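You operate a simulated robot arm through the tools that you are given. There is no shell and no other tool. Be economical: measure what you need, move in short steps, check, and stop when the job is done.

You run a simulated robot arm. Do the job below in one go: nothing can be reset, and whatever is moved stays where it is left.

Task
Move the yellow plug to P6, pull the nut up, then dab it with paint.
Fine: to the mark with the red wrench; wrench and marker are laid on the bench; leave the other plug, the nuts of P3 and P4 and the other ports as they are.

Only the result counts: the job must be done as asked and must still hold three seconds after the hand-in. Knocking over, shifting, dropping, spilling or breaking anything else fails it.

Robot
A 6-joint arm with a two-finger parallel gripper, fixed in place. Base frame: the origin is at the foot of the arm, x ahead of it, y to its left, z up; the work surface is at about z = 0.78. Readings come in m, degrees, newtons and seconds.
With the tool pointing down near the work surface it reaches from about 0.26 to 0.68 m from the base axis. Its first joint turns from -66.0 to 66.0 degrees. Payload 2.9 kg.
Tool frame: the origin (TCP) lies between the finger pads and is the grasp point; the fingertips stand 0.03 m ahead of it; z points along the fingers, y is the line along which they close. Largest opening 0.11 m; finger width 0.02, thickness 0.01; the body of the gripper, 0.048 by 0.112 m, starts 0.055 m behind the TCP.
Orientation is told as [roll, pitch, yaw] about the base's x, y, z axes, in that order, counted from this pose: with the fingers straight down and closing along the base's y, the tool's x points along the base's -x, its y along +y and its z along -z.

Tools
- The arm moves only by the tool apply_moves. Its argument "increments" is a list of rows, each an object (a shift or turn left out is 0, a gripper value left out holds the last) with "linear": the shift along the tool's x, y, z in units of 30 mm (1.0 is 30 mm), a list of three; "turn": the turn, a rotation vector about the tool's x, y, z in units of 4 degrees (1.0 is 4 degrees), a list of three; "claw": the gripper command, from -1 (fully open) to 1 (shut), values between in proportion. In form: [{"linear": [tx, ty, tz], "turn": [ax, ay, az], "claw": claw}, ...]. A call has 1 to 12 rows; each row shifts and turns the commanded pose from where the row before left it, along the tool's axes as they then stand. A call with a number of a shift or a turn outside -1 to 1 is refused whole. Rows are played at 5 a second. More than 0.05 m and 8.6 degrees between two rows, or a gripper value outside its range, and nothing of the call is played. A pose out of reach is approached as far as the arm can. The call stops where the force on the tool passes 40 N (or 10 N more than at its start, if that is more) or the arm is blocked; 0.2 s more then pass. The fingers move at their own pace (about 0.108 m/s each) and stop on an object; they squeeze with about 23 N. The grip force told is the motor's: it shows also when the fingers shut on nothing. Time passes only in rows, and 0.2 s behind the last, so rows that do not move let the fingers close. The reply holds the time, the measured pose of the TCP, the force on the tool along the base axes, the opening and the grip force, in the units named above and with some noise, with the torque about the TCP (base axes, N m) and any sound that the robot's microphone picked up.
- Cameras (640 x 400 px; columns grow to the right, rows downward): "scene" is fixed at [0.0546, 0.4104, 1.4009]; the picture's right is [-0.93, -0.36, 0.00], its down [-0.18, 0.47, -0.86] and it looks along [0.31, -0.81, -0.51] (base axes); focal length 350 px, centre (320, 200). "wrist" rides on the gripper at [0.072, 0.017, -0.103] in the tool frame; the picture's right is [-0.23, 0.97, 0.00], its down [-0.76, -0.18, -0.62] and it looks along [-0.61, -0.14, 0.78] (tool axes); focal length 222 px, centre (320, 200). There is no depth. A picture from a camera that has moved, and an enlarged one, comes with that camera's place and axes in the base frame and with its lens. The place of the scene camera against the robot may be out by one fixed shift of up to 0.018 m in any direction.
- capture(camera): a new picture of that camera. It takes no simulated time.
- close_up(camera, box): a new picture of the part [left, top, right, bottom] of that camera's present view, enlarged. It takes no simulated time.
- close_job(): hands the job in; it is judged then, once.

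Go step by step. Nothing tells you positions but the pictures and the camera data: compare them with the known pose of the tool, close in by small moves and look again before you grip or let go. The budget is 120 turns and 76 pictures, counting those below and the enlarged ones. Unless the task says otherwise, let go and move clear before handing in, and close with one line.

The tools are called after "Call:" as a command line: name --argument value ..., lists and objects as JSON in quotes. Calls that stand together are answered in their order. apply_moves: Moves the arm, as the interface text tells. Its arguments: {"type":"object","properties":{"increments":{"type":"array","items":{"type":"object","properties":{"linear":{"type":"array","items":{"type":"number"}},"turn":{"type":"array","items":{"type":"number"}},"claw":{"type":"number"}}}}},"required":["increments"]} The other tools are called the same way: capture (camera) takes a picture; close_up (camera, box) takes an enlarged picture of a part of a camera's view; close_job () hands the job in.

At the start:

```text
time_s: 0.0
ee_pos: [0.3921, -0.1252, 1.1252]
tool_rot: [0.0, -0.1, -0.1]
wrist_force: [0.7, -0.1, -0.4]
moment: [0.01, 0.01, 0.01]
gripper_width: 0.1098
gripper_force: 0.0
```

scene: 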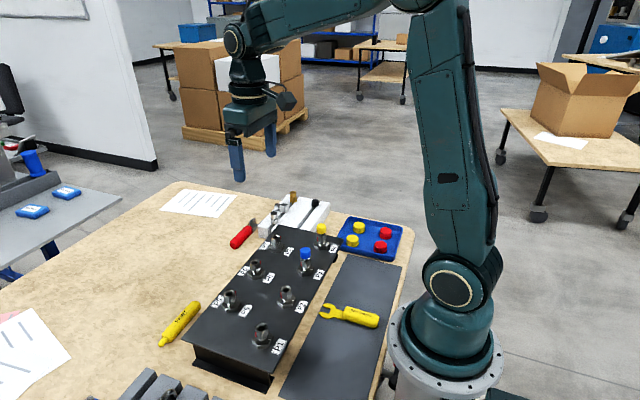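
wrist: 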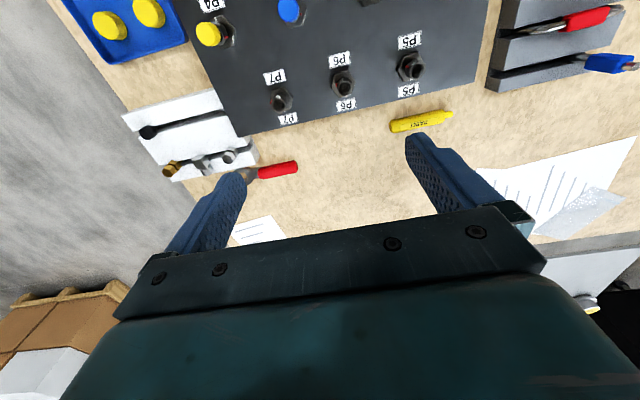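

I see a black panel with ports, a yellow plug on P4, a blue plug on P3, a yellow wrench, a yellow marker and a red-handled tool. I'll look closer first.

Call:
close_up --camera "scene" --box '[180, 180, 420, 330]'

Call:
close_up --camera "scene" --box '[140, 270, 400, 400]'

Call:
close_up --camera "wrist" --box '[180, 0, 480, 190]'

```text
2.67 times, centred on (300, 255) of scene
camera zoom: at [0.0546, 0.4104, 1.4009], right [-0.93, -0.36, 0.0], down [-0.18, 0.47, -0.86], along [0.31, -0.81, -0.51], focal length 932 px, centre (373, 53)
```

zoom: 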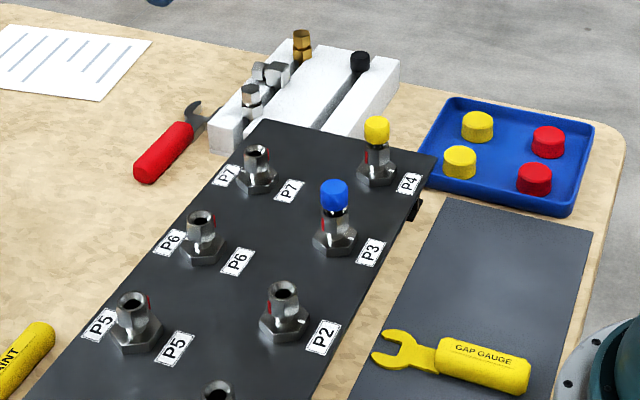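

```text
2.46 times, centred on (270, 335) of scene
camera zoom: at [0.0546, 0.4104, 1.4009], right [-0.93, -0.36, 0.0], down [-0.18, 0.47, -0.86], along [0.31, -0.81, -0.51], focal length 860 px, centre (443, -132)
```

zoom: 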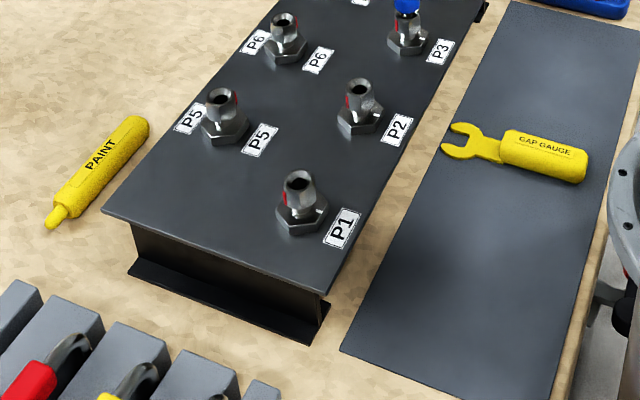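

```text
2.11 times, centred on (330, 95) of wrist
camera zoom: at [0.32, -0.109, 1.2296], right [0.23, 0.97, 0.0], down [0.76, -0.18, 0.62], along [0.61, -0.14, -0.78], focal length 468 px, centre (299, 421)
```

zoom: 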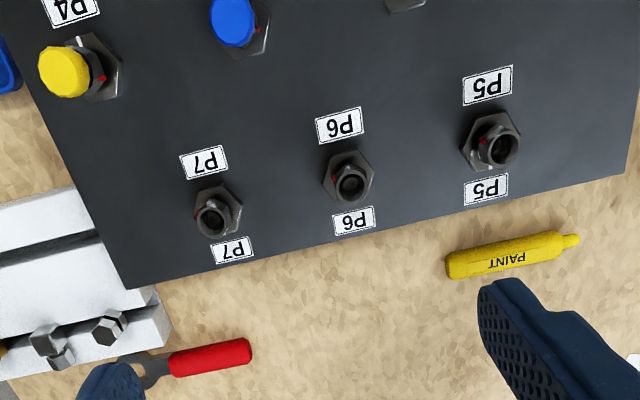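

Ports P5–P7 sit near x≈0.40 and P1–P4 near x≈0.30. Red tools lie both by the white block and in the rack, so I'll move over to look at the rack.

Call:
apply_moves --increments '[{"linear": [0, 1, 0]}, {"linear": [0, 1, 0]}, {"linear": [0, 1, 0]}, {"linear": [0, 1, 0]}, {"linear": [0, 1, 0]}, {"linear": [0, 1, 0]}, {"linear": [0, 1, 0]}, {"linear": [0, 1, 0]}, {"linear": [0, 1, 0]}, {"linear": [0, 1, 0]}, {"linear": [0, 1, 0]}]'

Call:
capture --camera "wrist"

```text
time_s: 2.4
ee_pos: [0.3907, 0.2047, 1.1261]
tool_rot: [0.0, 0.0, 0.0]
wrist_force: [0.2, -0.6, 1.0]
moment: [-0.02, 0.0, -0.02]
gripper_width: 0.1101
gripper_force: 0.1
```

```text
70 pictures are left
camera wrist: at [0.3182, 0.2215, 1.2299], right [0.23, 0.97, 0.0], down [0.76, -0.18, 0.62], along [0.61, -0.14, -0.78], focal length 222 px, centre (320, 200)
```

wrist: 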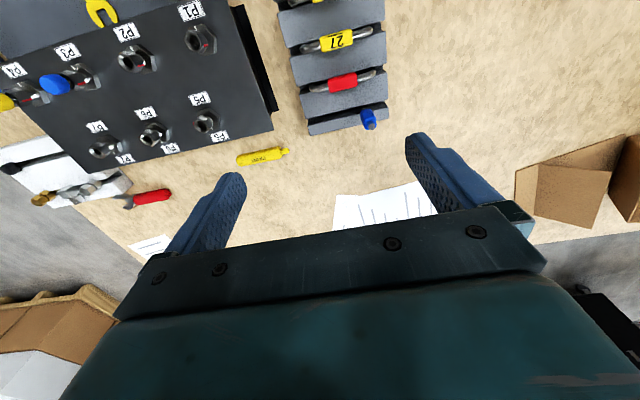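

Call:
close_up --camera "wrist" --box '[240, 0, 440, 140]'

Call:
close_up --camera "wrist" --box '[80, 0, 300, 170]'

Call:
close_up --camera "scene" --box '[60, 340, 280, 400]'

```text
2.86 times, centred on (340, 70) of wrist
camera zoom: at [0.3182, 0.2215, 1.2299], right [0.23, 0.97, 0.0], down [0.76, -0.18, 0.62], along [0.61, -0.14, -0.78], focal length 635 px, centre (263, 571)
```

zoom: 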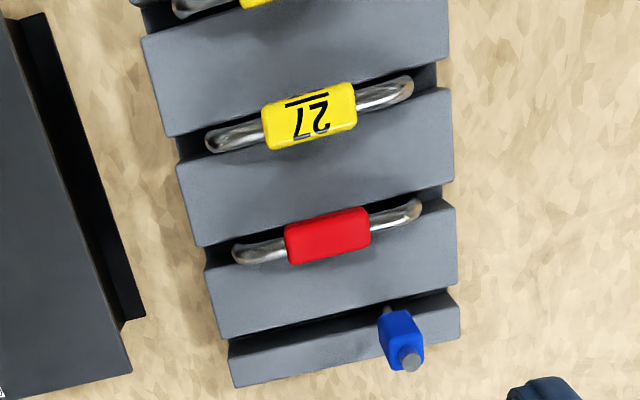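

```text
2.35 times, centred on (190, 85) of wrist
camera zoom: at [0.3182, 0.2215, 1.2299], right [0.23, 0.97, 0.0], down [0.76, -0.18, 0.62], along [0.61, -0.14, -0.78], focal length 523 px, centre (626, 471)
```

zoom: 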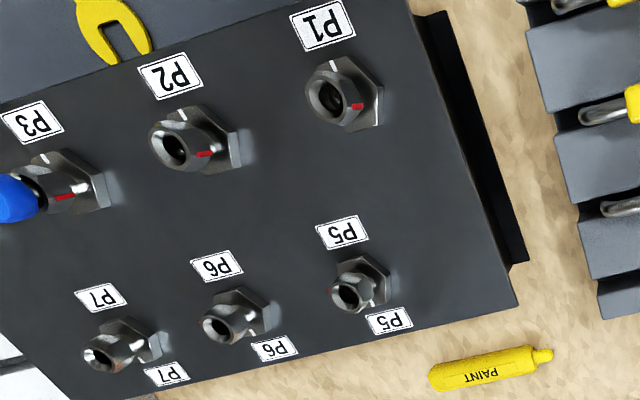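

```text
2.91 times, centred on (170, 370) of scene
camera zoom: at [0.0546, 0.4104, 1.4009], right [-0.93, -0.36, 0.0], down [-0.18, 0.47, -0.86], along [0.31, -0.81, -0.51], focal length 1017 px, centre (756, -294)
```

zoom: 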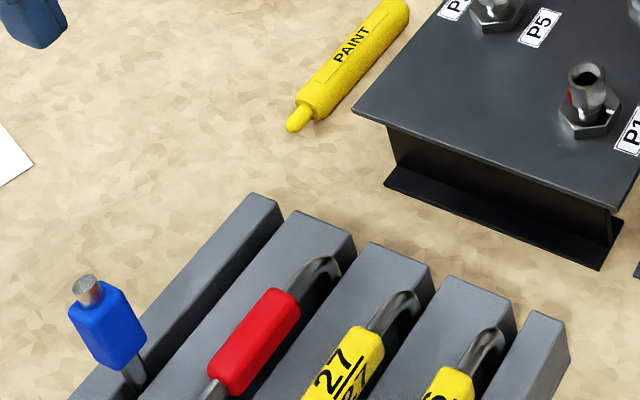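

The rack holds handled tools: one red, some yellow marked "27", and a blue one. I'll look at the rack from lower down and from behind before deciding which is the red wrench.

Call:
apply_moves --increments '[{"linear": [1, 0, 0]}, {"linear": [1, 0, 0]}, {"linear": [1, 0, 0]}, {"linear": [0, 0, 1]}, {"linear": [0, 0, 1]}, {"linear": [0, 0, 1]}]'

Call:
capture --camera "wrist"

Call:
close_up --camera "scene" --box '[220, 190, 300, 250]'

```text
time_s: 3.8
ee_pos: [0.303, 0.2034, 1.0348]
tool_rot: [0.0, 0.0, 0.0]
wrist_force: [-1.0, -0.1, -0.5]
moment: [-0.04, 0.01, 0.01]
gripper_width: 0.1101
gripper_force: 0.0
```

```text
66 pictures are left
camera wrist: at [0.2307, 0.2194, 1.1384], right [0.23, 0.97, 0.0], down [0.76, -0.18, 0.62], along [0.61, -0.14, -0.78], focal length 222 px, centre (320, 200)
```

wrist: 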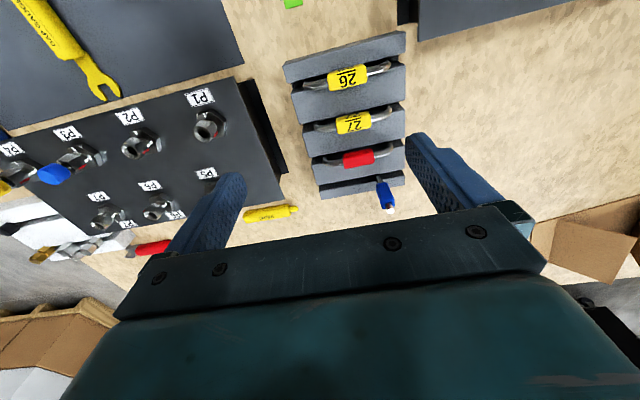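

```text
6.67 times, centred on (260, 220) of scene
camera zoom: at [0.0546, 0.4104, 1.4009], right [-0.93, -0.36, 0.0], down [-0.18, 0.47, -0.86], along [0.31, -0.81, -0.51], focal length 2330 px, centre (720, 67)
```

zoom: 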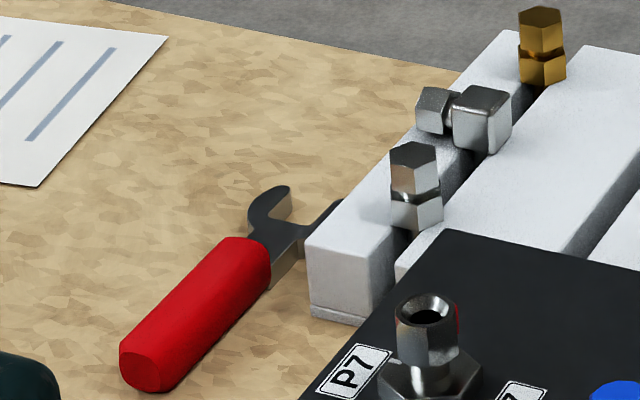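

Call:
close_up --camera "wrist" --box '[275, 25, 425, 220]'

Call:
close_up --camera "wrist" --box '[0, 80, 240, 240]'

```text
2.05 times, centred on (350, 122) of wrist
camera zoom: at [0.2307, 0.2194, 1.1384], right [0.23, 0.97, 0.0], down [0.76, -0.18, 0.62], along [0.61, -0.14, -0.78], focal length 456 px, centre (258, 359)
```

zoom: 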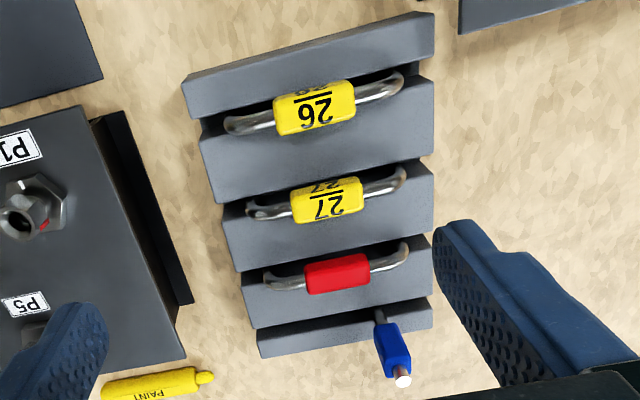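

```text
2.50 times, centred on (120, 160) of wrist
camera zoom: at [0.2307, 0.2194, 1.1384], right [0.23, 0.97, 0.0], down [0.76, -0.18, 0.62], along [0.61, -0.14, -0.78], focal length 555 px, centre (820, 300)
```

zoom: 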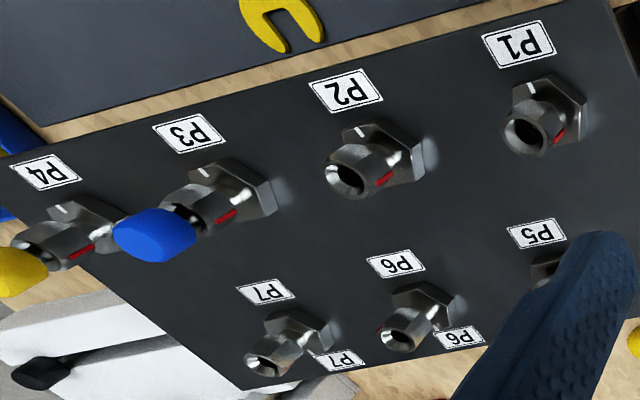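

The red open-ended wrench lies on the bench by the white block at about (0.556, -0.262). Next I'll look closely at P6's fitting.

Call:
apply_moves --increments '[{"linear": [-0.5, -1, 0]}, {"linear": [-0.5, -1, 0]}, {"linear": [-0.57, -1, 0]}, {"linear": [0, -1, 0]}, {"linear": [0, -1, 0]}, {"linear": [0, -1, 0]}, {"linear": [0, -1, 0]}, {"linear": [0, -1, 0]}, {"linear": [0, -1, 0]}, {"linear": [0, -0.4, 0.8]}, {"linear": [0, 0, 1]}]'

Call:
capture --camera "wrist"

Call:
close_up --camera "wrist" --box '[240, 60, 420, 200]'

```text
time_s: 6.2
ee_pos: [0.3486, -0.0765, 0.9821]
tool_rot: [0.0, 0.1, -0.1]
wrist_force: [0.1, -1.2, -0.1]
moment: [-0.02, -0.01, 0.0]
gripper_width: 0.1102
gripper_force: 0.1
```

```text
62 pictures are left
camera wrist: at [0.2766, -0.061, 1.0855], right [0.23, 0.97, 0.0], down [0.76, -0.18, 0.62], along [0.61, -0.14, -0.78], focal length 222 px, centre (320, 200)
```

wrist: 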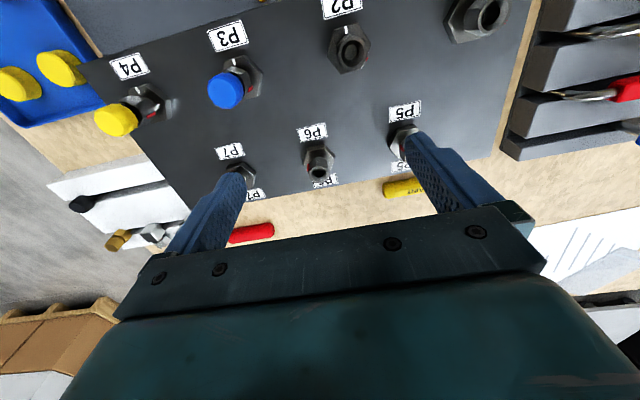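

```text
2.86 times, centred on (330, 130) of wrist
camera zoom: at [0.2766, -0.061, 1.0855], right [0.23, 0.97, 0.0], down [0.76, -0.18, 0.62], along [0.61, -0.14, -0.78], focal length 635 px, centre (291, 400)
```

zoom: 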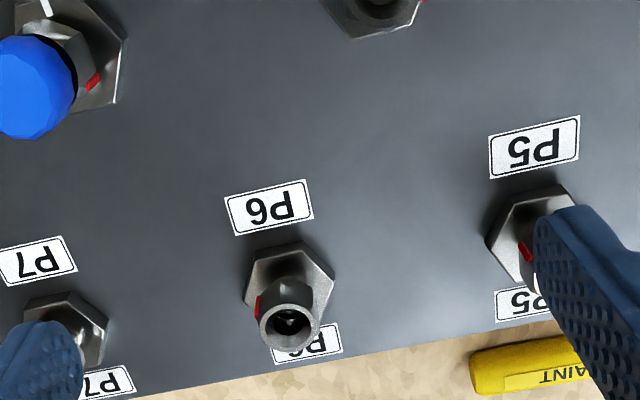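

Call:
close_up --camera "scene" --box '[235, 250, 275, 285]'

Call:
close_up --camera "scene" --box '[265, 220, 345, 290]'

```text
11.43 times, centred on (255, 268) of scene
camera zoom: at [0.0546, 0.4104, 1.4009], right [-0.93, -0.36, 0.0], down [-0.18, 0.47, -0.86], along [0.31, -0.81, -0.51], focal length 3994 px, centre (1063, -571)
```

zoom: 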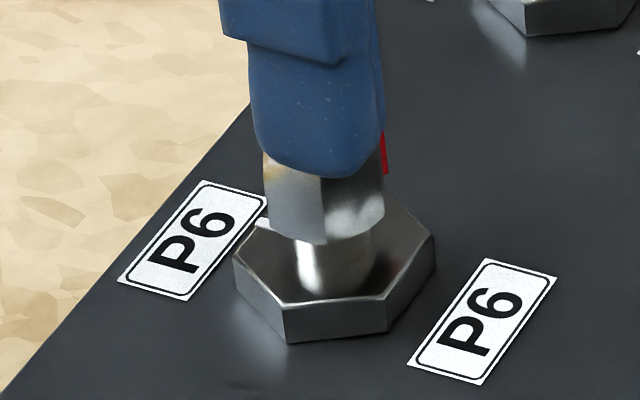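

```text
5.71 times, centred on (305, 255) of scene
camera zoom: at [0.0546, 0.4104, 1.4009], right [-0.93, -0.36, 0.0], down [-0.18, 0.47, -0.86], along [0.31, -0.81, -0.51], focal length 1997 px, centre (406, -114)
```

zoom: 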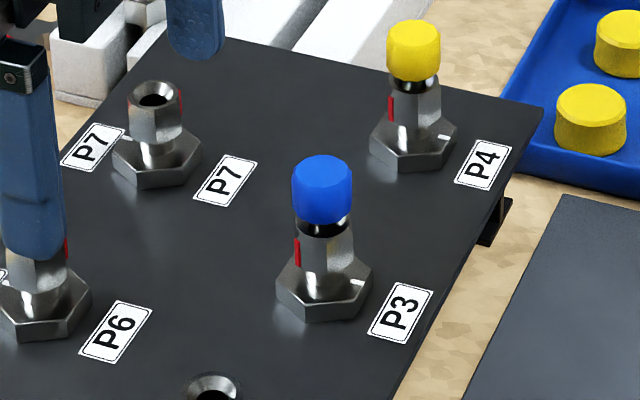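

The upper hex nut carries the red mark and the fixed base carries the white mark. P6 is at about (0.397, -0.090), with the panel at z≈0.844. Next I'll position above the yellow plug on P4.

Call:
apply_moves --increments '[{"linear": [0.62, -1, 0]}, {"linear": [1, -1, 0]}, {"linear": [0, -1, 0]}, {"linear": [0, -1, 0]}, {"linear": [0, -1, 0]}, {"linear": [0, -0.3, 0], "claw": -0.1}, {}]'

Call:
capture --camera "wrist"

Call:
close_up --camera "scene" --box '[290, 200, 350, 260]'

```text
time_s: 7.8
ee_pos: [0.2997, -0.2356, 0.9808]
tool_rot: [0.0, 0.1, 0.0]
wrist_force: [-0.1, -0.3, 0.6]
moment: [0.03, 0.0, -0.02]
gripper_width: 0.0608
gripper_force: 0.1
```

```text
58 pictures are left
camera wrist: at [0.2279, -0.2193, 1.0849], right [0.23, 0.97, 0.0], down [0.76, -0.18, 0.62], along [0.61, -0.14, -0.78], focal length 222 px, centre (320, 200)
```

wrist: 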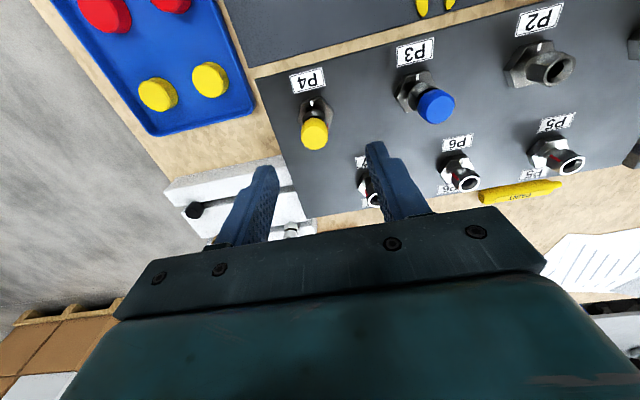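

```text
6.67 times, centred on (320, 230) of scene
camera zoom: at [0.0546, 0.4104, 1.4009], right [-0.93, -0.36, 0.0], down [-0.18, 0.47, -0.86], along [0.31, -0.81, -0.51], focal length 2330 px, centre (320, 0)
```

zoom: 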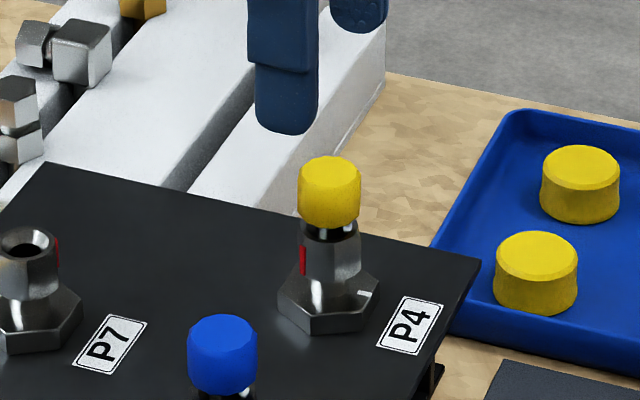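

The plug is almost directly below, at about (0.299, -0.238) with its top near z 0.905. I'll descend around it with the jaws at 60 mm and check.

Call:
apply_moves --increments '[{"linear": [0, -0.08, 1]}, {"linear": [0, 0, 1]}, {"linear": [0, 0, 0.2]}]'

Call:
close_up --camera "wrist" --box '[220, 100, 420, 240]'

Call:
close_up --camera "scene" --box '[290, 200, 350, 260]'

```text
time_s: 8.6
ee_pos: [0.3009, -0.2378, 0.9148]
tool_rot: [-0.1, 0.0, 0.0]
wrist_force: [-0.7, -0.2, -0.1]
moment: [0.01, 0.01, 0.02]
gripper_width: 0.0603
gripper_force: 0.1
```

```text
2.86 times, centred on (320, 170) of wrist
camera zoom: at [0.2281, -0.2218, 1.0193], right [0.23, 0.97, 0.0], down [0.76, -0.18, 0.62], along [0.61, -0.14, -0.78], focal length 635 px, centre (320, 286)
```

zoom: 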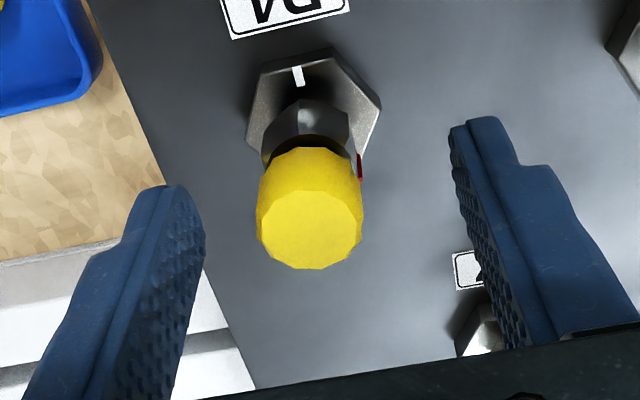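

```text
6.67 times, centred on (320, 230) of scene
camera zoom: at [0.0546, 0.4104, 1.4009], right [-0.93, -0.36, 0.0], down [-0.18, 0.47, -0.86], along [0.31, -0.81, -0.51], focal length 2330 px, centre (320, 0)
```

zoom: 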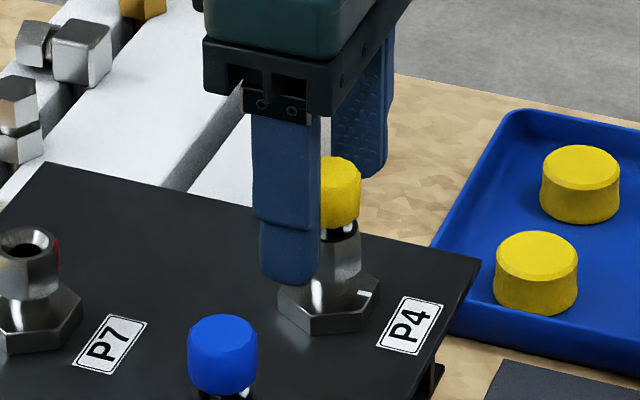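

Aligned well. I'll raise it 6 mm so only the plug is gripped, then close.

Call:
apply_moves --increments '[{"linear": [0, 0, -0.2]}, {"claw": 1}, {"claw": 1}, {"claw": 1}]'

Call:
close_up --camera "wrist" --box '[220, 100, 420, 240]'

```text
time_s: 9.6
ee_pos: [0.3013, -0.2379, 0.9227]
tool_rot: [0.0, 0.0, -0.1]
wrist_force: [-1.3, -7.2, -1.7]
moment: [-0.33, -0.01, -0.01]
gripper_width: 0.0209
gripper_force: 23.7
```

```text
2.86 times, centred on (320, 170) of wrist
camera zoom: at [0.2286, -0.2221, 1.0254], right [0.23, 0.97, 0.0], down [0.76, -0.18, 0.62], along [0.61, -0.14, -0.78], focal length 635 px, centre (320, 286)
```

zoom: 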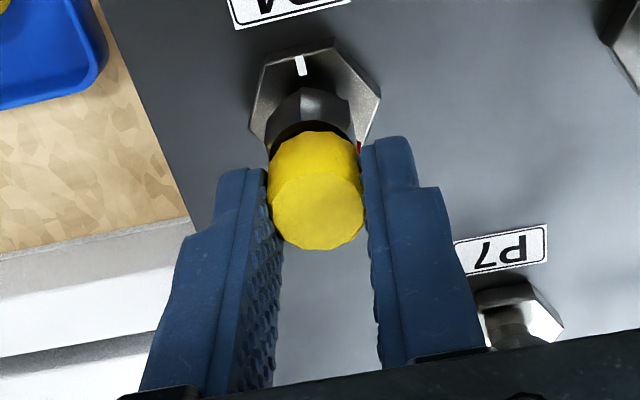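

Gripped, 21 mm wide. A side load of −7 N in y says I'm slightly off, so I'll ease toward −y first.

Call:
apply_moves --increments '[{"linear": [0, -0.05, 0]}, {}]'

```text
time_s: 10.2
ee_pos: [0.3018, -0.2396, 0.9208]
tool_rot: [0.1, 0.0, 0.1]
wrist_force: [0.2, 0.5, 2.4]
moment: [0.01, -0.01, -0.01]
gripper_width: 0.0207
gripper_force: 22.4
```

Call:
apply_moves --increments '[{"linear": [0, 0, -0.2]}, {"linear": [0, 0, -0.2]}, {"linear": [0, 0, -0.3]}, {"linear": [0, 0, -0.5]}]'

Call:
close_up --camera "scene" --box '[290, 180, 350, 260]'

```text
time_s: 11.2
ee_pos: [0.3016, -0.2394, 0.9572]
tool_rot: [0.1, 0.0, 0.0]
wrist_force: [0.1, 0.1, 0.0]
moment: [0.0, 0.02, 0.01]
gripper_width: 0.021
gripper_force: 23.3
```

```text
5.00 times, centred on (320, 220) of scene
camera zoom: at [0.0546, 0.4104, 1.4009], right [-0.93, -0.36, 0.0], down [-0.18, 0.47, -0.86], along [0.31, -0.81, -0.51], focal length 1748 px, centre (320, 100)
```

zoom: 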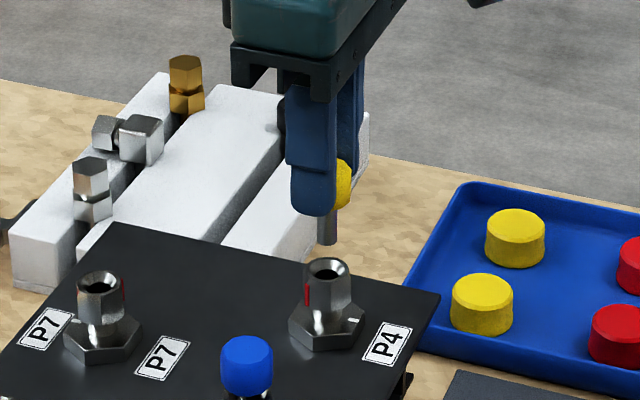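

The plug is free, with its stem visible. I'll carry it high to just short of P6 and look.

Call:
apply_moves --increments '[{"linear": [0, 0, -1]}, {"linear": [-0.5, 1, 0]}, {"linear": [-0.5, 1, 0]}, {"linear": [-0.5, 1, 0]}, {"linear": [-0.4, 1, 0]}, {"linear": [-0.38, 0.98, 0]}, {}]'

Call:
capture --camera "wrist"

Call:
close_up --camera "scene" --box '[220, 210, 300, 290]'

```text
time_s: 12.8
ee_pos: [0.3701, -0.0882, 0.987]
tool_rot: [0.0, 0.0, 0.1]
wrist_force: [0.5, -0.6, -0.2]
moment: [0.01, 0.04, 0.01]
gripper_width: 0.0207
gripper_force: 23.3
```

```text
52 pictures are left
camera wrist: at [0.2978, -0.072, 1.0913], right [0.23, 0.97, 0.0], down [0.76, -0.18, 0.62], along [0.61, -0.14, -0.78], focal length 222 px, centre (320, 200)
```

wrist: 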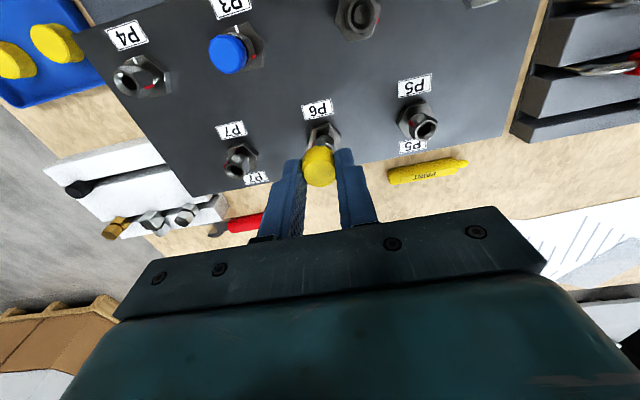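

```text
5.00 times, centred on (260, 250) of scene
camera zoom: at [0.0546, 0.4104, 1.4009], right [-0.93, -0.36, 0.0], down [-0.18, 0.47, -0.86], along [0.31, -0.81, -0.51], focal length 1748 px, centre (620, -50)
```

zoom: 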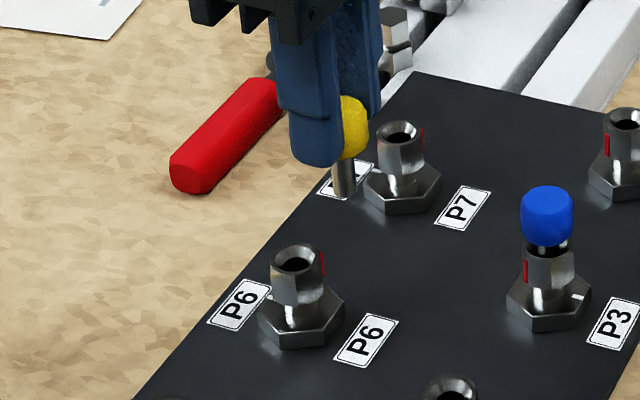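

Call:
apply_moves --increments '[{"linear": [-0.9, -0.04, 0]}, {"linear": [0, 0, 0.7]}, {"linear": [0, 0, 0.5]}, {}]'

Call:
close_up --camera "scene" --box '[235, 230, 285, 280]'

Call:
close_up --camera "wrist" --box '[260, 80, 380, 220]'

```text
time_s: 13.8
ee_pos: [0.3974, -0.0907, 0.9534]
tool_rot: [0.0, 0.0, 0.0]
wrist_force: [-0.3, 0.2, 0.1]
moment: [0.0, -0.04, 0.02]
gripper_width: 0.021
gripper_force: 23.4
```

```text
8.00 times, centred on (260, 255) of scene
camera zoom: at [0.0546, 0.4104, 1.4009], right [-0.93, -0.36, 0.0], down [-0.18, 0.47, -0.86], along [0.31, -0.81, -0.51], focal length 2796 px, centre (800, -240)
```

zoom: 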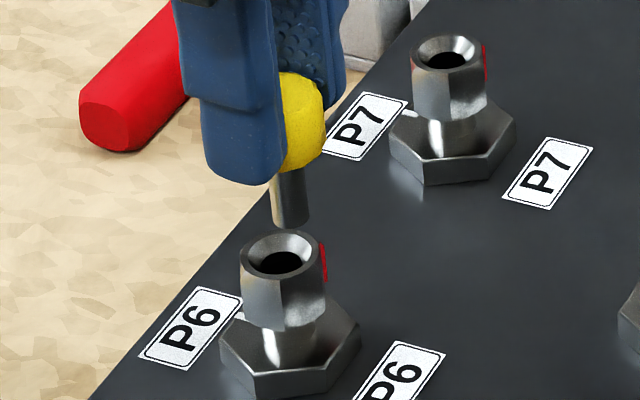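

```text
2.86 times, centred on (320, 150) of wrist
camera zoom: at [0.324, -0.0752, 1.0566], right [0.23, 0.97, 0.0], down [0.76, -0.18, 0.62], along [0.61, -0.14, -0.78], focal length 635 px, centre (320, 343)
```

zoom: 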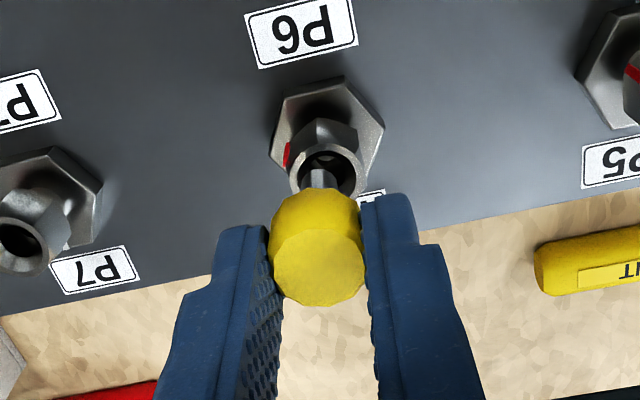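

The stem is about 4.5 mm short in x and 1.7 mm in y by both views. I'll correct and look again.

Call:
apply_moves --increments '[{"linear": [-0.15, 0.057, 0.1]}, {}]'

Call:
close_up --camera "scene" --box '[235, 230, 285, 280]'

Call:
close_up --camera "wrist" --box '[280, 90, 360, 180]'

```text
time_s: 14.4
ee_pos: [0.4012, -0.0901, 0.948]
tool_rot: [0.0, 0.1, 0.0]
wrist_force: [-0.4, -0.2, -0.4]
moment: [0.01, -0.02, -0.01]
gripper_width: 0.0207
gripper_force: 23.1
```

```text
8.00 times, centred on (260, 255) of scene
camera zoom: at [0.0546, 0.4104, 1.4009], right [-0.93, -0.36, 0.0], down [-0.18, 0.47, -0.86], along [0.31, -0.81, -0.51], focal length 2796 px, centre (800, -240)
```

zoom: 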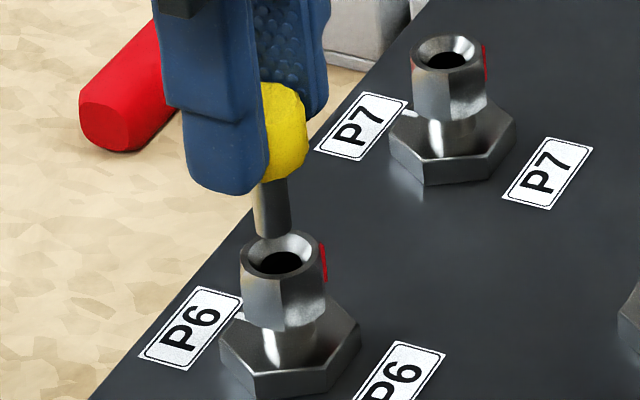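

```text
4.44 times, centred on (320, 135) of wrist
camera zoom: at [0.3287, -0.0733, 1.0534], right [0.23, 0.97, 0.0], down [0.76, -0.18, 0.62], along [0.61, -0.14, -0.78], focal length 987 px, centre (320, 489)
```

zoom: 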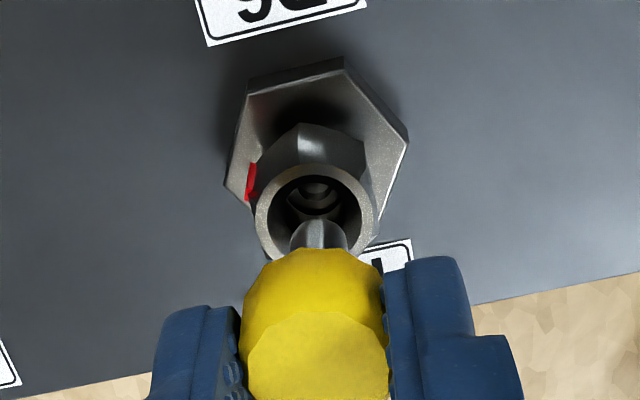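

Aligned now in both views. I'll insert gently.

Call:
apply_moves --increments '[{"linear": [0, 0, 0.2]}, {"linear": [0, 0, 0.15]}, {"linear": [0, 0, 0.15]}, {}]'

Call:
close_up --camera "scene" --box '[235, 230, 285, 280]'

```text
time_s: 15.4
ee_pos: [0.4008, -0.0889, 0.9326]
tool_rot: [0.1, 0.0, 0.0]
wrist_force: [0.2, -0.8, 0.1]
moment: [0.01, 0.02, -0.01]
gripper_width: 0.0206
gripper_force: 23.1
```

```text
8.00 times, centred on (260, 255) of scene
camera zoom: at [0.0546, 0.4104, 1.4009], right [-0.93, -0.36, 0.0], down [-0.18, 0.47, -0.86], along [0.31, -0.81, -0.51], focal length 2796 px, centre (800, -240)
```

zoom: 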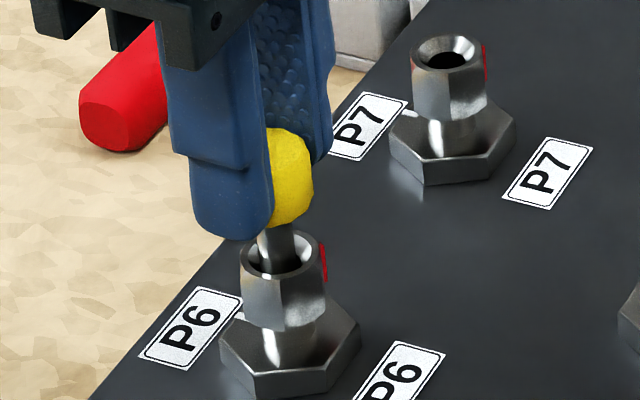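

Call:
apply_moves --increments '[{"linear": [0, 0, 0.15]}, {"linear": [0, 0, 0.1]}, {"linear": [0, 0, 0.1]}, {"linear": [0, 0, 0.1]}, {}]'

Call:
close_up --camera "scene" --box '[235, 230, 285, 280]'

```text
time_s: 16.6
ee_pos: [0.401, -0.0897, 0.9209]
tool_rot: [0.0, -0.2, 0.1]
wrist_force: [-0.2, -1.8, 10.7]
moment: [-0.12, 0.05, -0.03]
gripper_width: 0.021
gripper_force: 22.8
```

```text
8.00 times, centred on (260, 255) of scene
camera zoom: at [0.0545, 0.4104, 1.4009], right [-0.93, -0.36, 0.0], down [-0.18, 0.47, -0.86], along [0.31, -0.81, -0.51], focal length 2796 px, centre (800, -240)
```

zoom: 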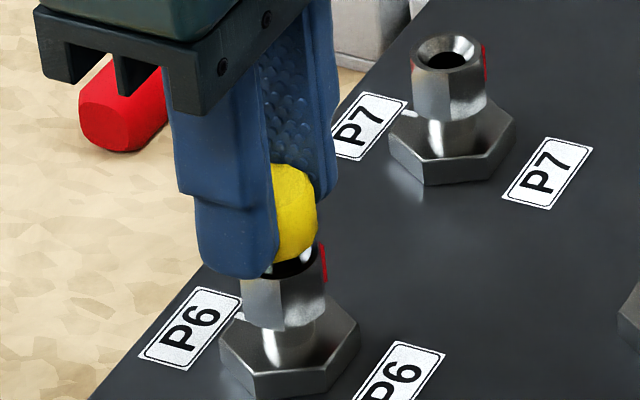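

Call:
apply_moves --increments '[{"linear": [0, 0, 0.04]}, {"linear": [0, 0, 0.04]}, {}]'

```text
time_s: 17.4
ee_pos: [0.4004, -0.09, 0.918]
tool_rot: [0.0, -0.2, 0.1]
wrist_force: [2.5, 1.2, 19.0]
moment: [0.03, -0.11, 0.0]
gripper_width: 0.021
gripper_force: 23.2
```

Call:
apply_moves --increments '[{"linear": [0, 0, 0.04]}, {"linear": [0, 0, 0.04]}, {}]'

Call:
close_up --camera "scene" --box '[235, 230, 285, 280]'

```text
time_s: 18.2
ee_pos: [0.4009, -0.0887, 0.9157]
tool_rot: [0.0, 0.0, 0.0]
wrist_force: [2.4, 2.6, 17.7]
moment: [0.1, -0.14, 0.02]
gripper_width: 0.0213
gripper_force: 22.7
```

```text
8.00 times, centred on (260, 255) of scene
camera zoom: at [0.0544, 0.4105, 1.4009], right [-0.93, -0.36, 0.0], down [-0.18, 0.47, -0.86], along [0.31, -0.81, -0.51], focal length 2796 px, centre (800, -240)
```

zoom: 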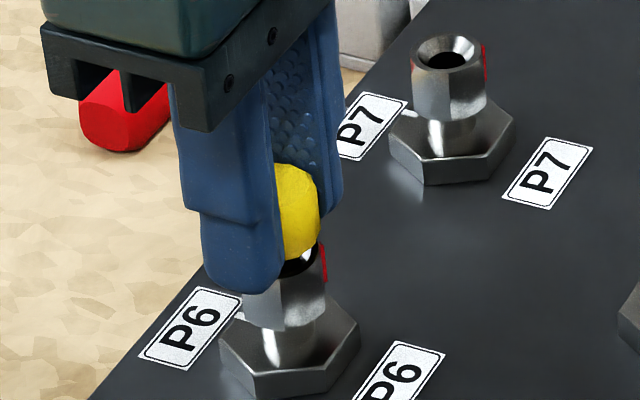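

The plug has bottomed out and the fingers are slipping on it. I'll release and back up.

Call:
apply_moves --increments '[{"claw": -0.1}, {}, {"linear": [0, 0, -0.7]}, {"linear": [0, 0, -1]}, {"linear": [0, 0, -1]}]'

Call:
close_up --camera "scene" --box '[235, 210, 335, 290]'

Call:
close_up --camera "wrist" --box '[240, 80, 400, 200]'

```text
time_s: 19.4
ee_pos: [0.401, -0.0895, 0.9951]
tool_rot: [0.0, 0.0, 0.0]
wrist_force: [-0.1, 1.1, -0.2]
moment: [0.04, 0.03, 0.02]
gripper_width: 0.0606
gripper_force: 0.1
```

```text
5.00 times, centred on (285, 250) of scene
camera zoom: at [0.0546, 0.4104, 1.4009], right [-0.93, -0.36, 0.0], down [-0.18, 0.47, -0.86], along [0.31, -0.81, -0.51], focal length 1748 px, centre (495, -50)
```

zoom: 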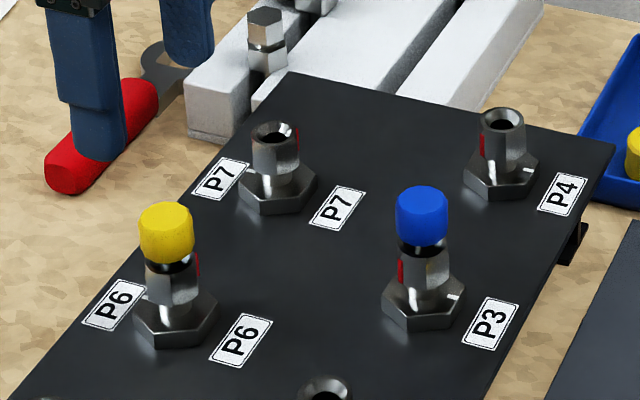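

```text
3.33 times, centred on (320, 140) of wrist
camera zoom: at [0.3287, -0.0739, 1.0988], right [0.23, 0.97, 0.0], down [0.76, -0.18, 0.62], along [0.61, -0.14, -0.78], focal length 740 px, centre (320, 400)
```

zoom: 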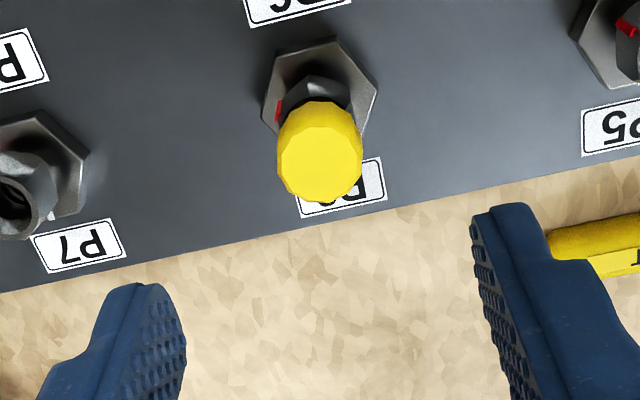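

The plug is seated on P6. Now I'll turn the tool +90° in yaw, which I also need for picking up the wrench, and view the nut's marks from the −y side.

Call:
apply_moves --increments '[{"turn": [0, 0, -1]}, {"turn": [0, 0, -1]}, {"turn": [0, 0, -1]}, {"turn": [0, 0, -1]}, {"turn": [0, 0, -1]}, {"turn": [0, 0, -1]}, {"turn": [0, 0, -1]}, {"turn": [0, 0, -1]}, {"turn": [0, 0, -1]}, {"turn": [0, 0, -1]}, {"turn": [0, 0, -1]}, {"turn": [0, 0, -1]}]'

Call:
apply_moves --increments '[{"turn": [0, 0, -1]}, {"turn": [0, 0, -1]}, {"turn": [0, 0, -1]}, {"turn": [0, 0, -1]}, {"turn": [0, 0, -1]}, {"turn": [0, 0, -1]}, {"turn": [0, 0, -1]}, {"turn": [0, 0, -1]}, {"turn": [0, 0, -1]}, {"turn": [0, 0, -1]}, {"turn": [0, 0, -0.5]}]'

Call:
close_up --camera "wrist" --box '[240, 80, 400, 200]'

```text
time_s: 22.0
ee_pos: [0.4001, -0.0906, 0.9972]
tool_rot: [-0.1, 0.0, 48.0]
wrist_force: [-0.5, 0.4, -0.2]
moment: [0.03, 0.01, -0.03]
gripper_width: 0.0608
gripper_force: 0.0
```

```text
time_s: 24.4
ee_pos: [0.4014, -0.09, 0.9961]
tool_rot: [0.0, 0.0, 90.0]
wrist_force: [0.8, -0.4, -0.3]
moment: [0.0, 0.03, -0.01]
gripper_width: 0.0605
gripper_force: 0.1
```

```text
3.33 times, centred on (320, 140) of wrist
camera zoom: at [0.3841, -0.1634, 1.1008], right [-0.97, 0.23, 0.0], down [0.18, 0.76, 0.62], along [0.14, 0.61, -0.78], focal length 740 px, centre (320, 400)
```

zoom: 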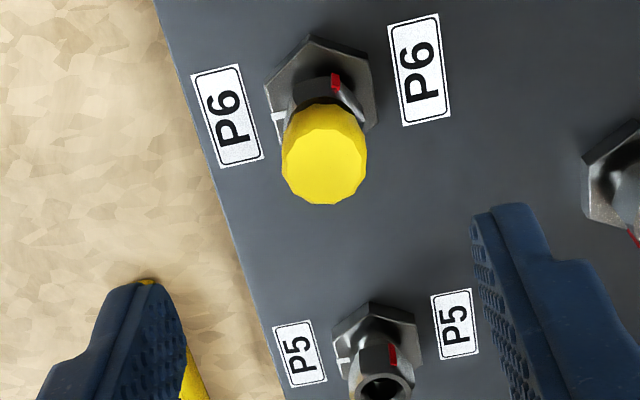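

Call:
close_up --camera "wrist" --box '[295, 85, 345, 145]'

```text
6.67 times, centred on (320, 115) of wrist
camera zoom: at [0.3841, -0.1634, 1.1008], right [-0.97, 0.23, 0.0], down [0.18, 0.76, 0.62], along [0.14, 0.61, -0.78], focal length 1481 px, centre (320, 767)
```

zoom: 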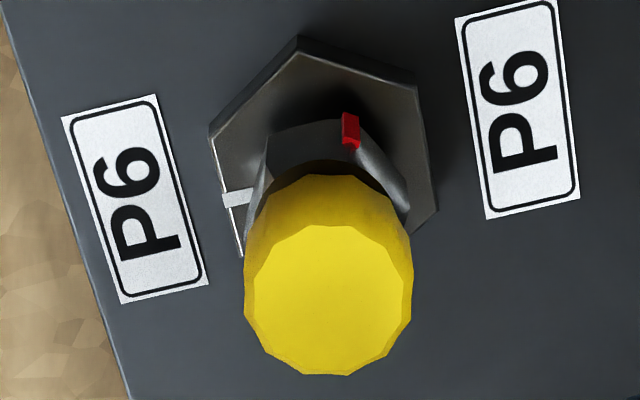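

The white mark sits at azimuth ≈0° (+x) and the red at ≈240°, on a corner of the upper nut. Tightening clockwise to the mark is therefore about 240°, in two 120° strokes with the handle sweeping the free +x side. Next I'll inspect the wrench.

Call:
apply_moves --increments '[{"linear": [0.97, -0.87, 0]}, {"linear": [0.97, -0.87, 0]}, {"linear": [0.97, -0.87, 0]}, {"linear": [0.97, -0.87, 0]}, {"linear": [0.97, -0.87, 0]}, {"linear": [0.97, -0.87, 0]}, {}]'

Call:
capture --camera "wrist"

Call:
close_up --camera "wrist" --box '[250, 0, 390, 180]'

```text
time_s: 26.0
ee_pos: [0.5594, -0.2665, 0.9962]
tool_rot: [0.0, 0.0, 89.9]
wrist_force: [0.0, 0.7, 0.4]
moment: [0.02, -0.01, -0.03]
gripper_width: 0.0605
gripper_force: 0.0
```

```text
39 pictures are left
camera wrist: at [0.5417, -0.3388, 1.1012], right [-0.97, 0.23, 0.0], down [0.18, 0.76, 0.62], along [0.14, 0.61, -0.78], focal length 222 px, centre (320, 200)
```

wrist: 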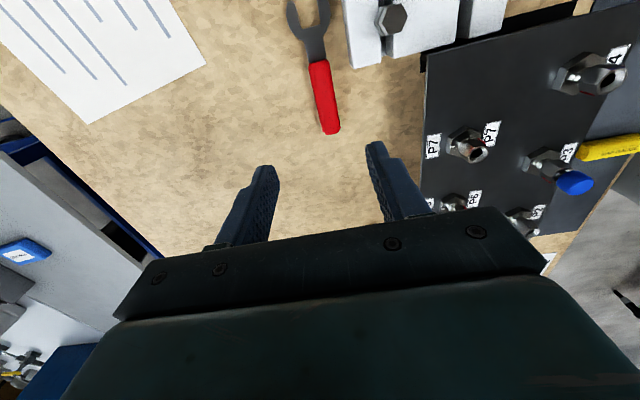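

```text
2.22 times, centred on (320, 90) of wrist
camera zoom: at [0.5417, -0.3388, 1.1012], right [-0.97, 0.23, 0.0], down [0.18, 0.76, 0.62], along [0.14, 0.61, -0.78], focal length 494 px, centre (320, 444)
```

zoom: 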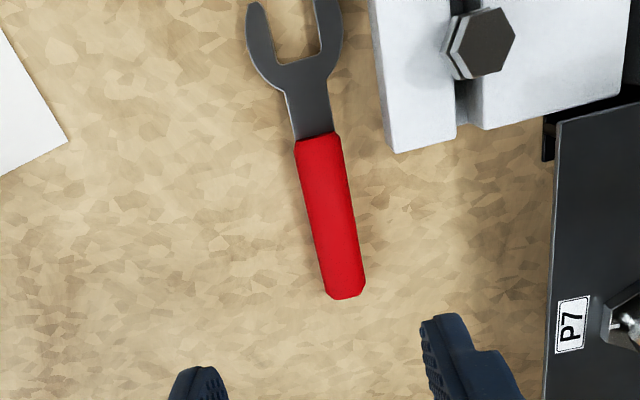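

The wrench lies along y at x≈0.552, with the handle from −0.211 to −0.301, the jaw centre near y≈−0.348 and a jaw opening of about 20 mm. I'll descend over the handle at y≈−0.245.

Call:
apply_moves --increments '[{"linear": [-0.72, 0.22, 0]}, {"linear": [0, 0, 1]}, {"linear": [0, 0, 1]}, {"linear": [0, 0, 1]}, {"linear": [0, 0, 1]}, {"linear": [0, 0, 0.8]}, {}]'

Call:
close_up --camera "wrist" --box '[220, 80, 420, 230]'

Call:
close_up --camera "scene" --box '[210, 200, 290, 260]'

```text
time_s: 27.6
ee_pos: [0.551, -0.2436, 0.8514]
tool_rot: [0.0, -0.1, 90.0]
wrist_force: [-0.2, -0.3, 0.8]
moment: [0.01, 0.0, 0.02]
gripper_width: 0.0604
gripper_force: 0.0
```

```text
2.67 times, centred on (320, 155) of wrist
camera zoom: at [0.5345, -0.3174, 0.9548], right [-0.97, 0.23, 0.0], down [0.18, 0.76, 0.62], along [0.14, 0.61, -0.78], focal length 592 px, centre (320, 320)
```

zoom: 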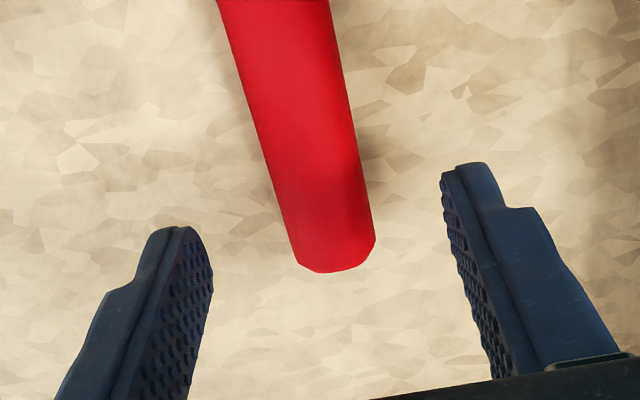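

```text
6.67 times, centred on (250, 230) of scene
camera zoom: at [0.0546, 0.4104, 1.4009], right [-0.93, -0.36, 0.0], down [-0.18, 0.47, -0.86], along [0.31, -0.81, -0.51], focal length 2330 px, centre (787, 0)
```

zoom: 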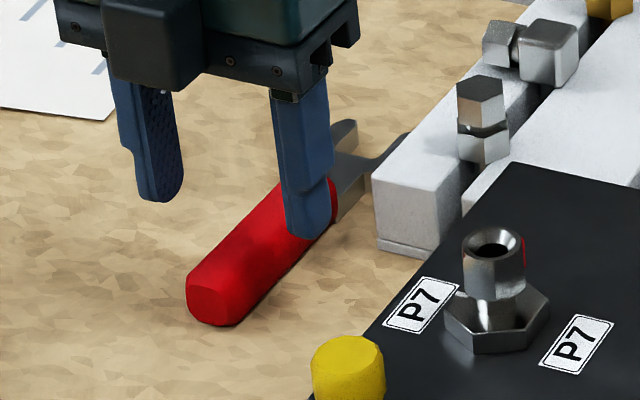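

Call:
apply_moves --increments '[{"linear": [0, -0.03, 0.6]}, {"linear": [0, 0, 0.56]}, {}]'

Call:
apply_moves --increments '[{"claw": 1}, {}, {}, {}]'

Call:
close_up --camera "wrist" --box '[220, 80, 420, 230]'

```text
time_s: 28.4
ee_pos: [0.5531, -0.2451, 0.8172]
tool_rot: [0.0, 0.0, 90.0]
wrist_force: [0.6, 0.2, -0.2]
moment: [-0.02, 0.01, -0.02]
gripper_width: 0.0606
gripper_force: 0.0
```

```text
time_s: 29.4
ee_pos: [0.5527, -0.2441, 0.8168]
tool_rot: [0.0, 0.0, 90.0]
wrist_force: [-0.2, -0.1, 0.5]
moment: [-0.01, 0.01, 0.0]
gripper_width: 0.0255
gripper_force: 23.0
```

```text
2.67 times, centred on (320, 155) of wrist
camera zoom: at [0.5353, -0.3174, 0.921], right [-0.97, 0.23, 0.0], down [0.18, 0.76, 0.62], along [0.14, 0.61, -0.78], focal length 592 px, centre (320, 320)
```

zoom: 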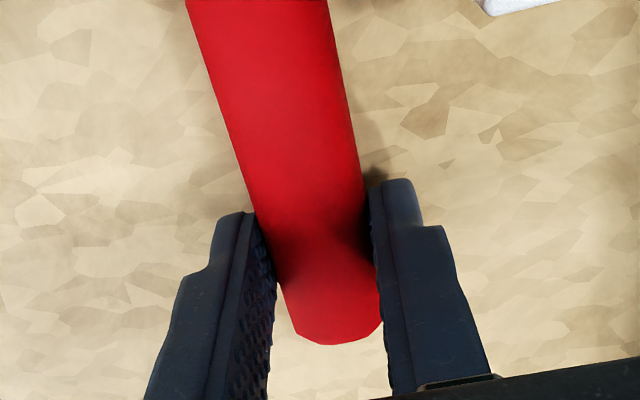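

Gripped at 25.5 mm. I'll lift and check how the wrench sits.

Call:
apply_moves --increments '[{"linear": [0, 0, -0.3]}, {"linear": [0, 0, -0.7]}, {"linear": [0, 0, -1]}, {"linear": [0, 0, -1]}, {"linear": [0, 0, -1]}, {"linear": [0, 0, -1]}, {"linear": [0, 0, -0.2]}]'

Call:
close_up --camera "scene" --box '[200, 150, 320, 250]'

```text
time_s: 31.0
ee_pos: [0.5528, -0.2446, 0.9747]
tool_rot: [0.0, 0.0, 90.0]
wrist_force: [-0.3, 0.6, -0.5]
moment: [0.1, 0.01, 0.0]
gripper_width: 0.0252
gripper_force: 22.9
```

```text
4.00 times, centred on (260, 200) of scene
camera zoom: at [0.0546, 0.4104, 1.4009], right [-0.93, -0.36, 0.0], down [-0.18, 0.47, -0.86], along [0.31, -0.81, -0.51], focal length 1398 px, centre (560, 200)
```

zoom: 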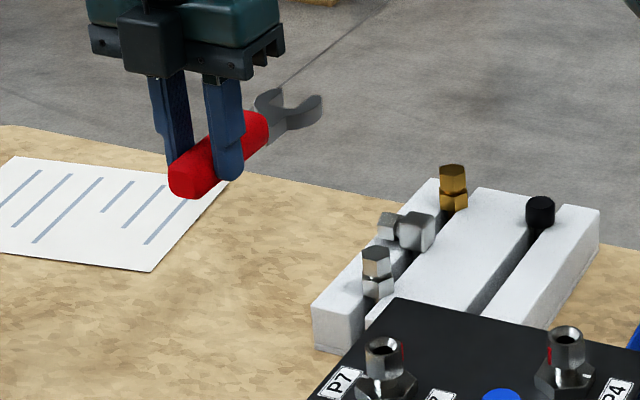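

Call:
apply_moves --increments '[{"linear": [-0.918, 0.275, 0]}, {"linear": [-0.918, 0.275, 0]}, {"linear": [-0.918, 0.275, 0]}, {"linear": [-0.918, 0.275, 0]}, {"linear": [-0.918, 0.275, 0]}, {"linear": [-0.918, 0.275, 0]}, {"linear": [-0.918, 0.275, 0]}, {"linear": [-0.918, 0.275, 0]}, {"linear": [-0.918, 0.275, 0]}, {"linear": [-0.918, 0.275, 0]}]'

Call:
apply_moves --increments '[{"turn": [0, 0, 0.9375]}, {"turn": [0, 0, 0.9375]}, {"turn": [0, 0, 0.9375]}, {"turn": [0, 0, 0.9375]}, {"turn": [0, 0, 0.9375]}, {"turn": [0, 0, 0.9375]}, {"turn": [0, 0, 0.9375]}, {"turn": [0, 0, 0.9375]}, {}]'

Call:
close_up --camera "scene" --box '[180, 200, 320, 300]'

Call:
capture --camera "wrist"

```text
time_s: 33.2
ee_pos: [0.4699, 0.033, 0.9749]
tool_rot: [-0.1, 0.0, 90.0]
wrist_force: [-0.8, -0.2, -1.8]
moment: [0.04, 0.04, 0.01]
gripper_width: 0.0255
gripper_force: 23.0
```

```text
time_s: 35.2
ee_pos: [0.4686, 0.032, 0.9736]
tool_rot: [0.1, 0.0, 59.9]
wrist_force: [-0.1, 0.4, -1.6]
moment: [0.05, -0.04, 0.01]
gripper_width: 0.0253
gripper_force: 23.3
```

```text
4.00 times, centred on (250, 250) of scene
camera zoom: at [0.0546, 0.4104, 1.4009], right [-0.93, -0.36, 0.0], down [-0.18, 0.47, -0.86], along [0.31, -0.81, -0.51], focal length 1398 px, centre (600, 0)
```

zoom: 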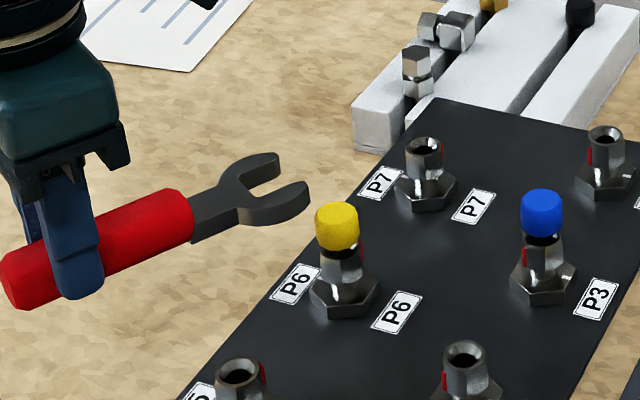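

```text
32 pictures are left
camera wrist: at [0.4186, -0.0229, 1.0778], right [-0.73, 0.68, 0.0], down [0.54, 0.57, 0.62], along [0.43, 0.45, -0.78], focal length 222 px, centre (320, 200)
```

wrist: 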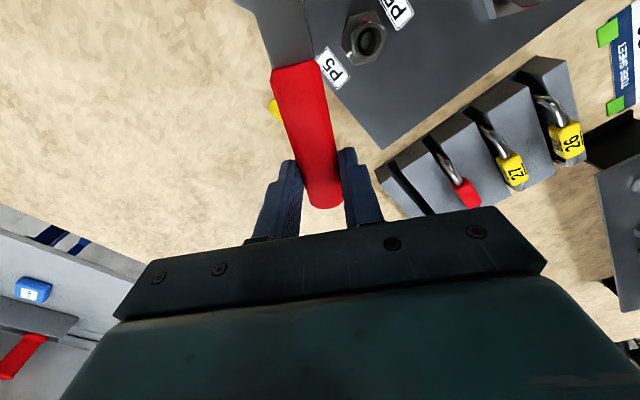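

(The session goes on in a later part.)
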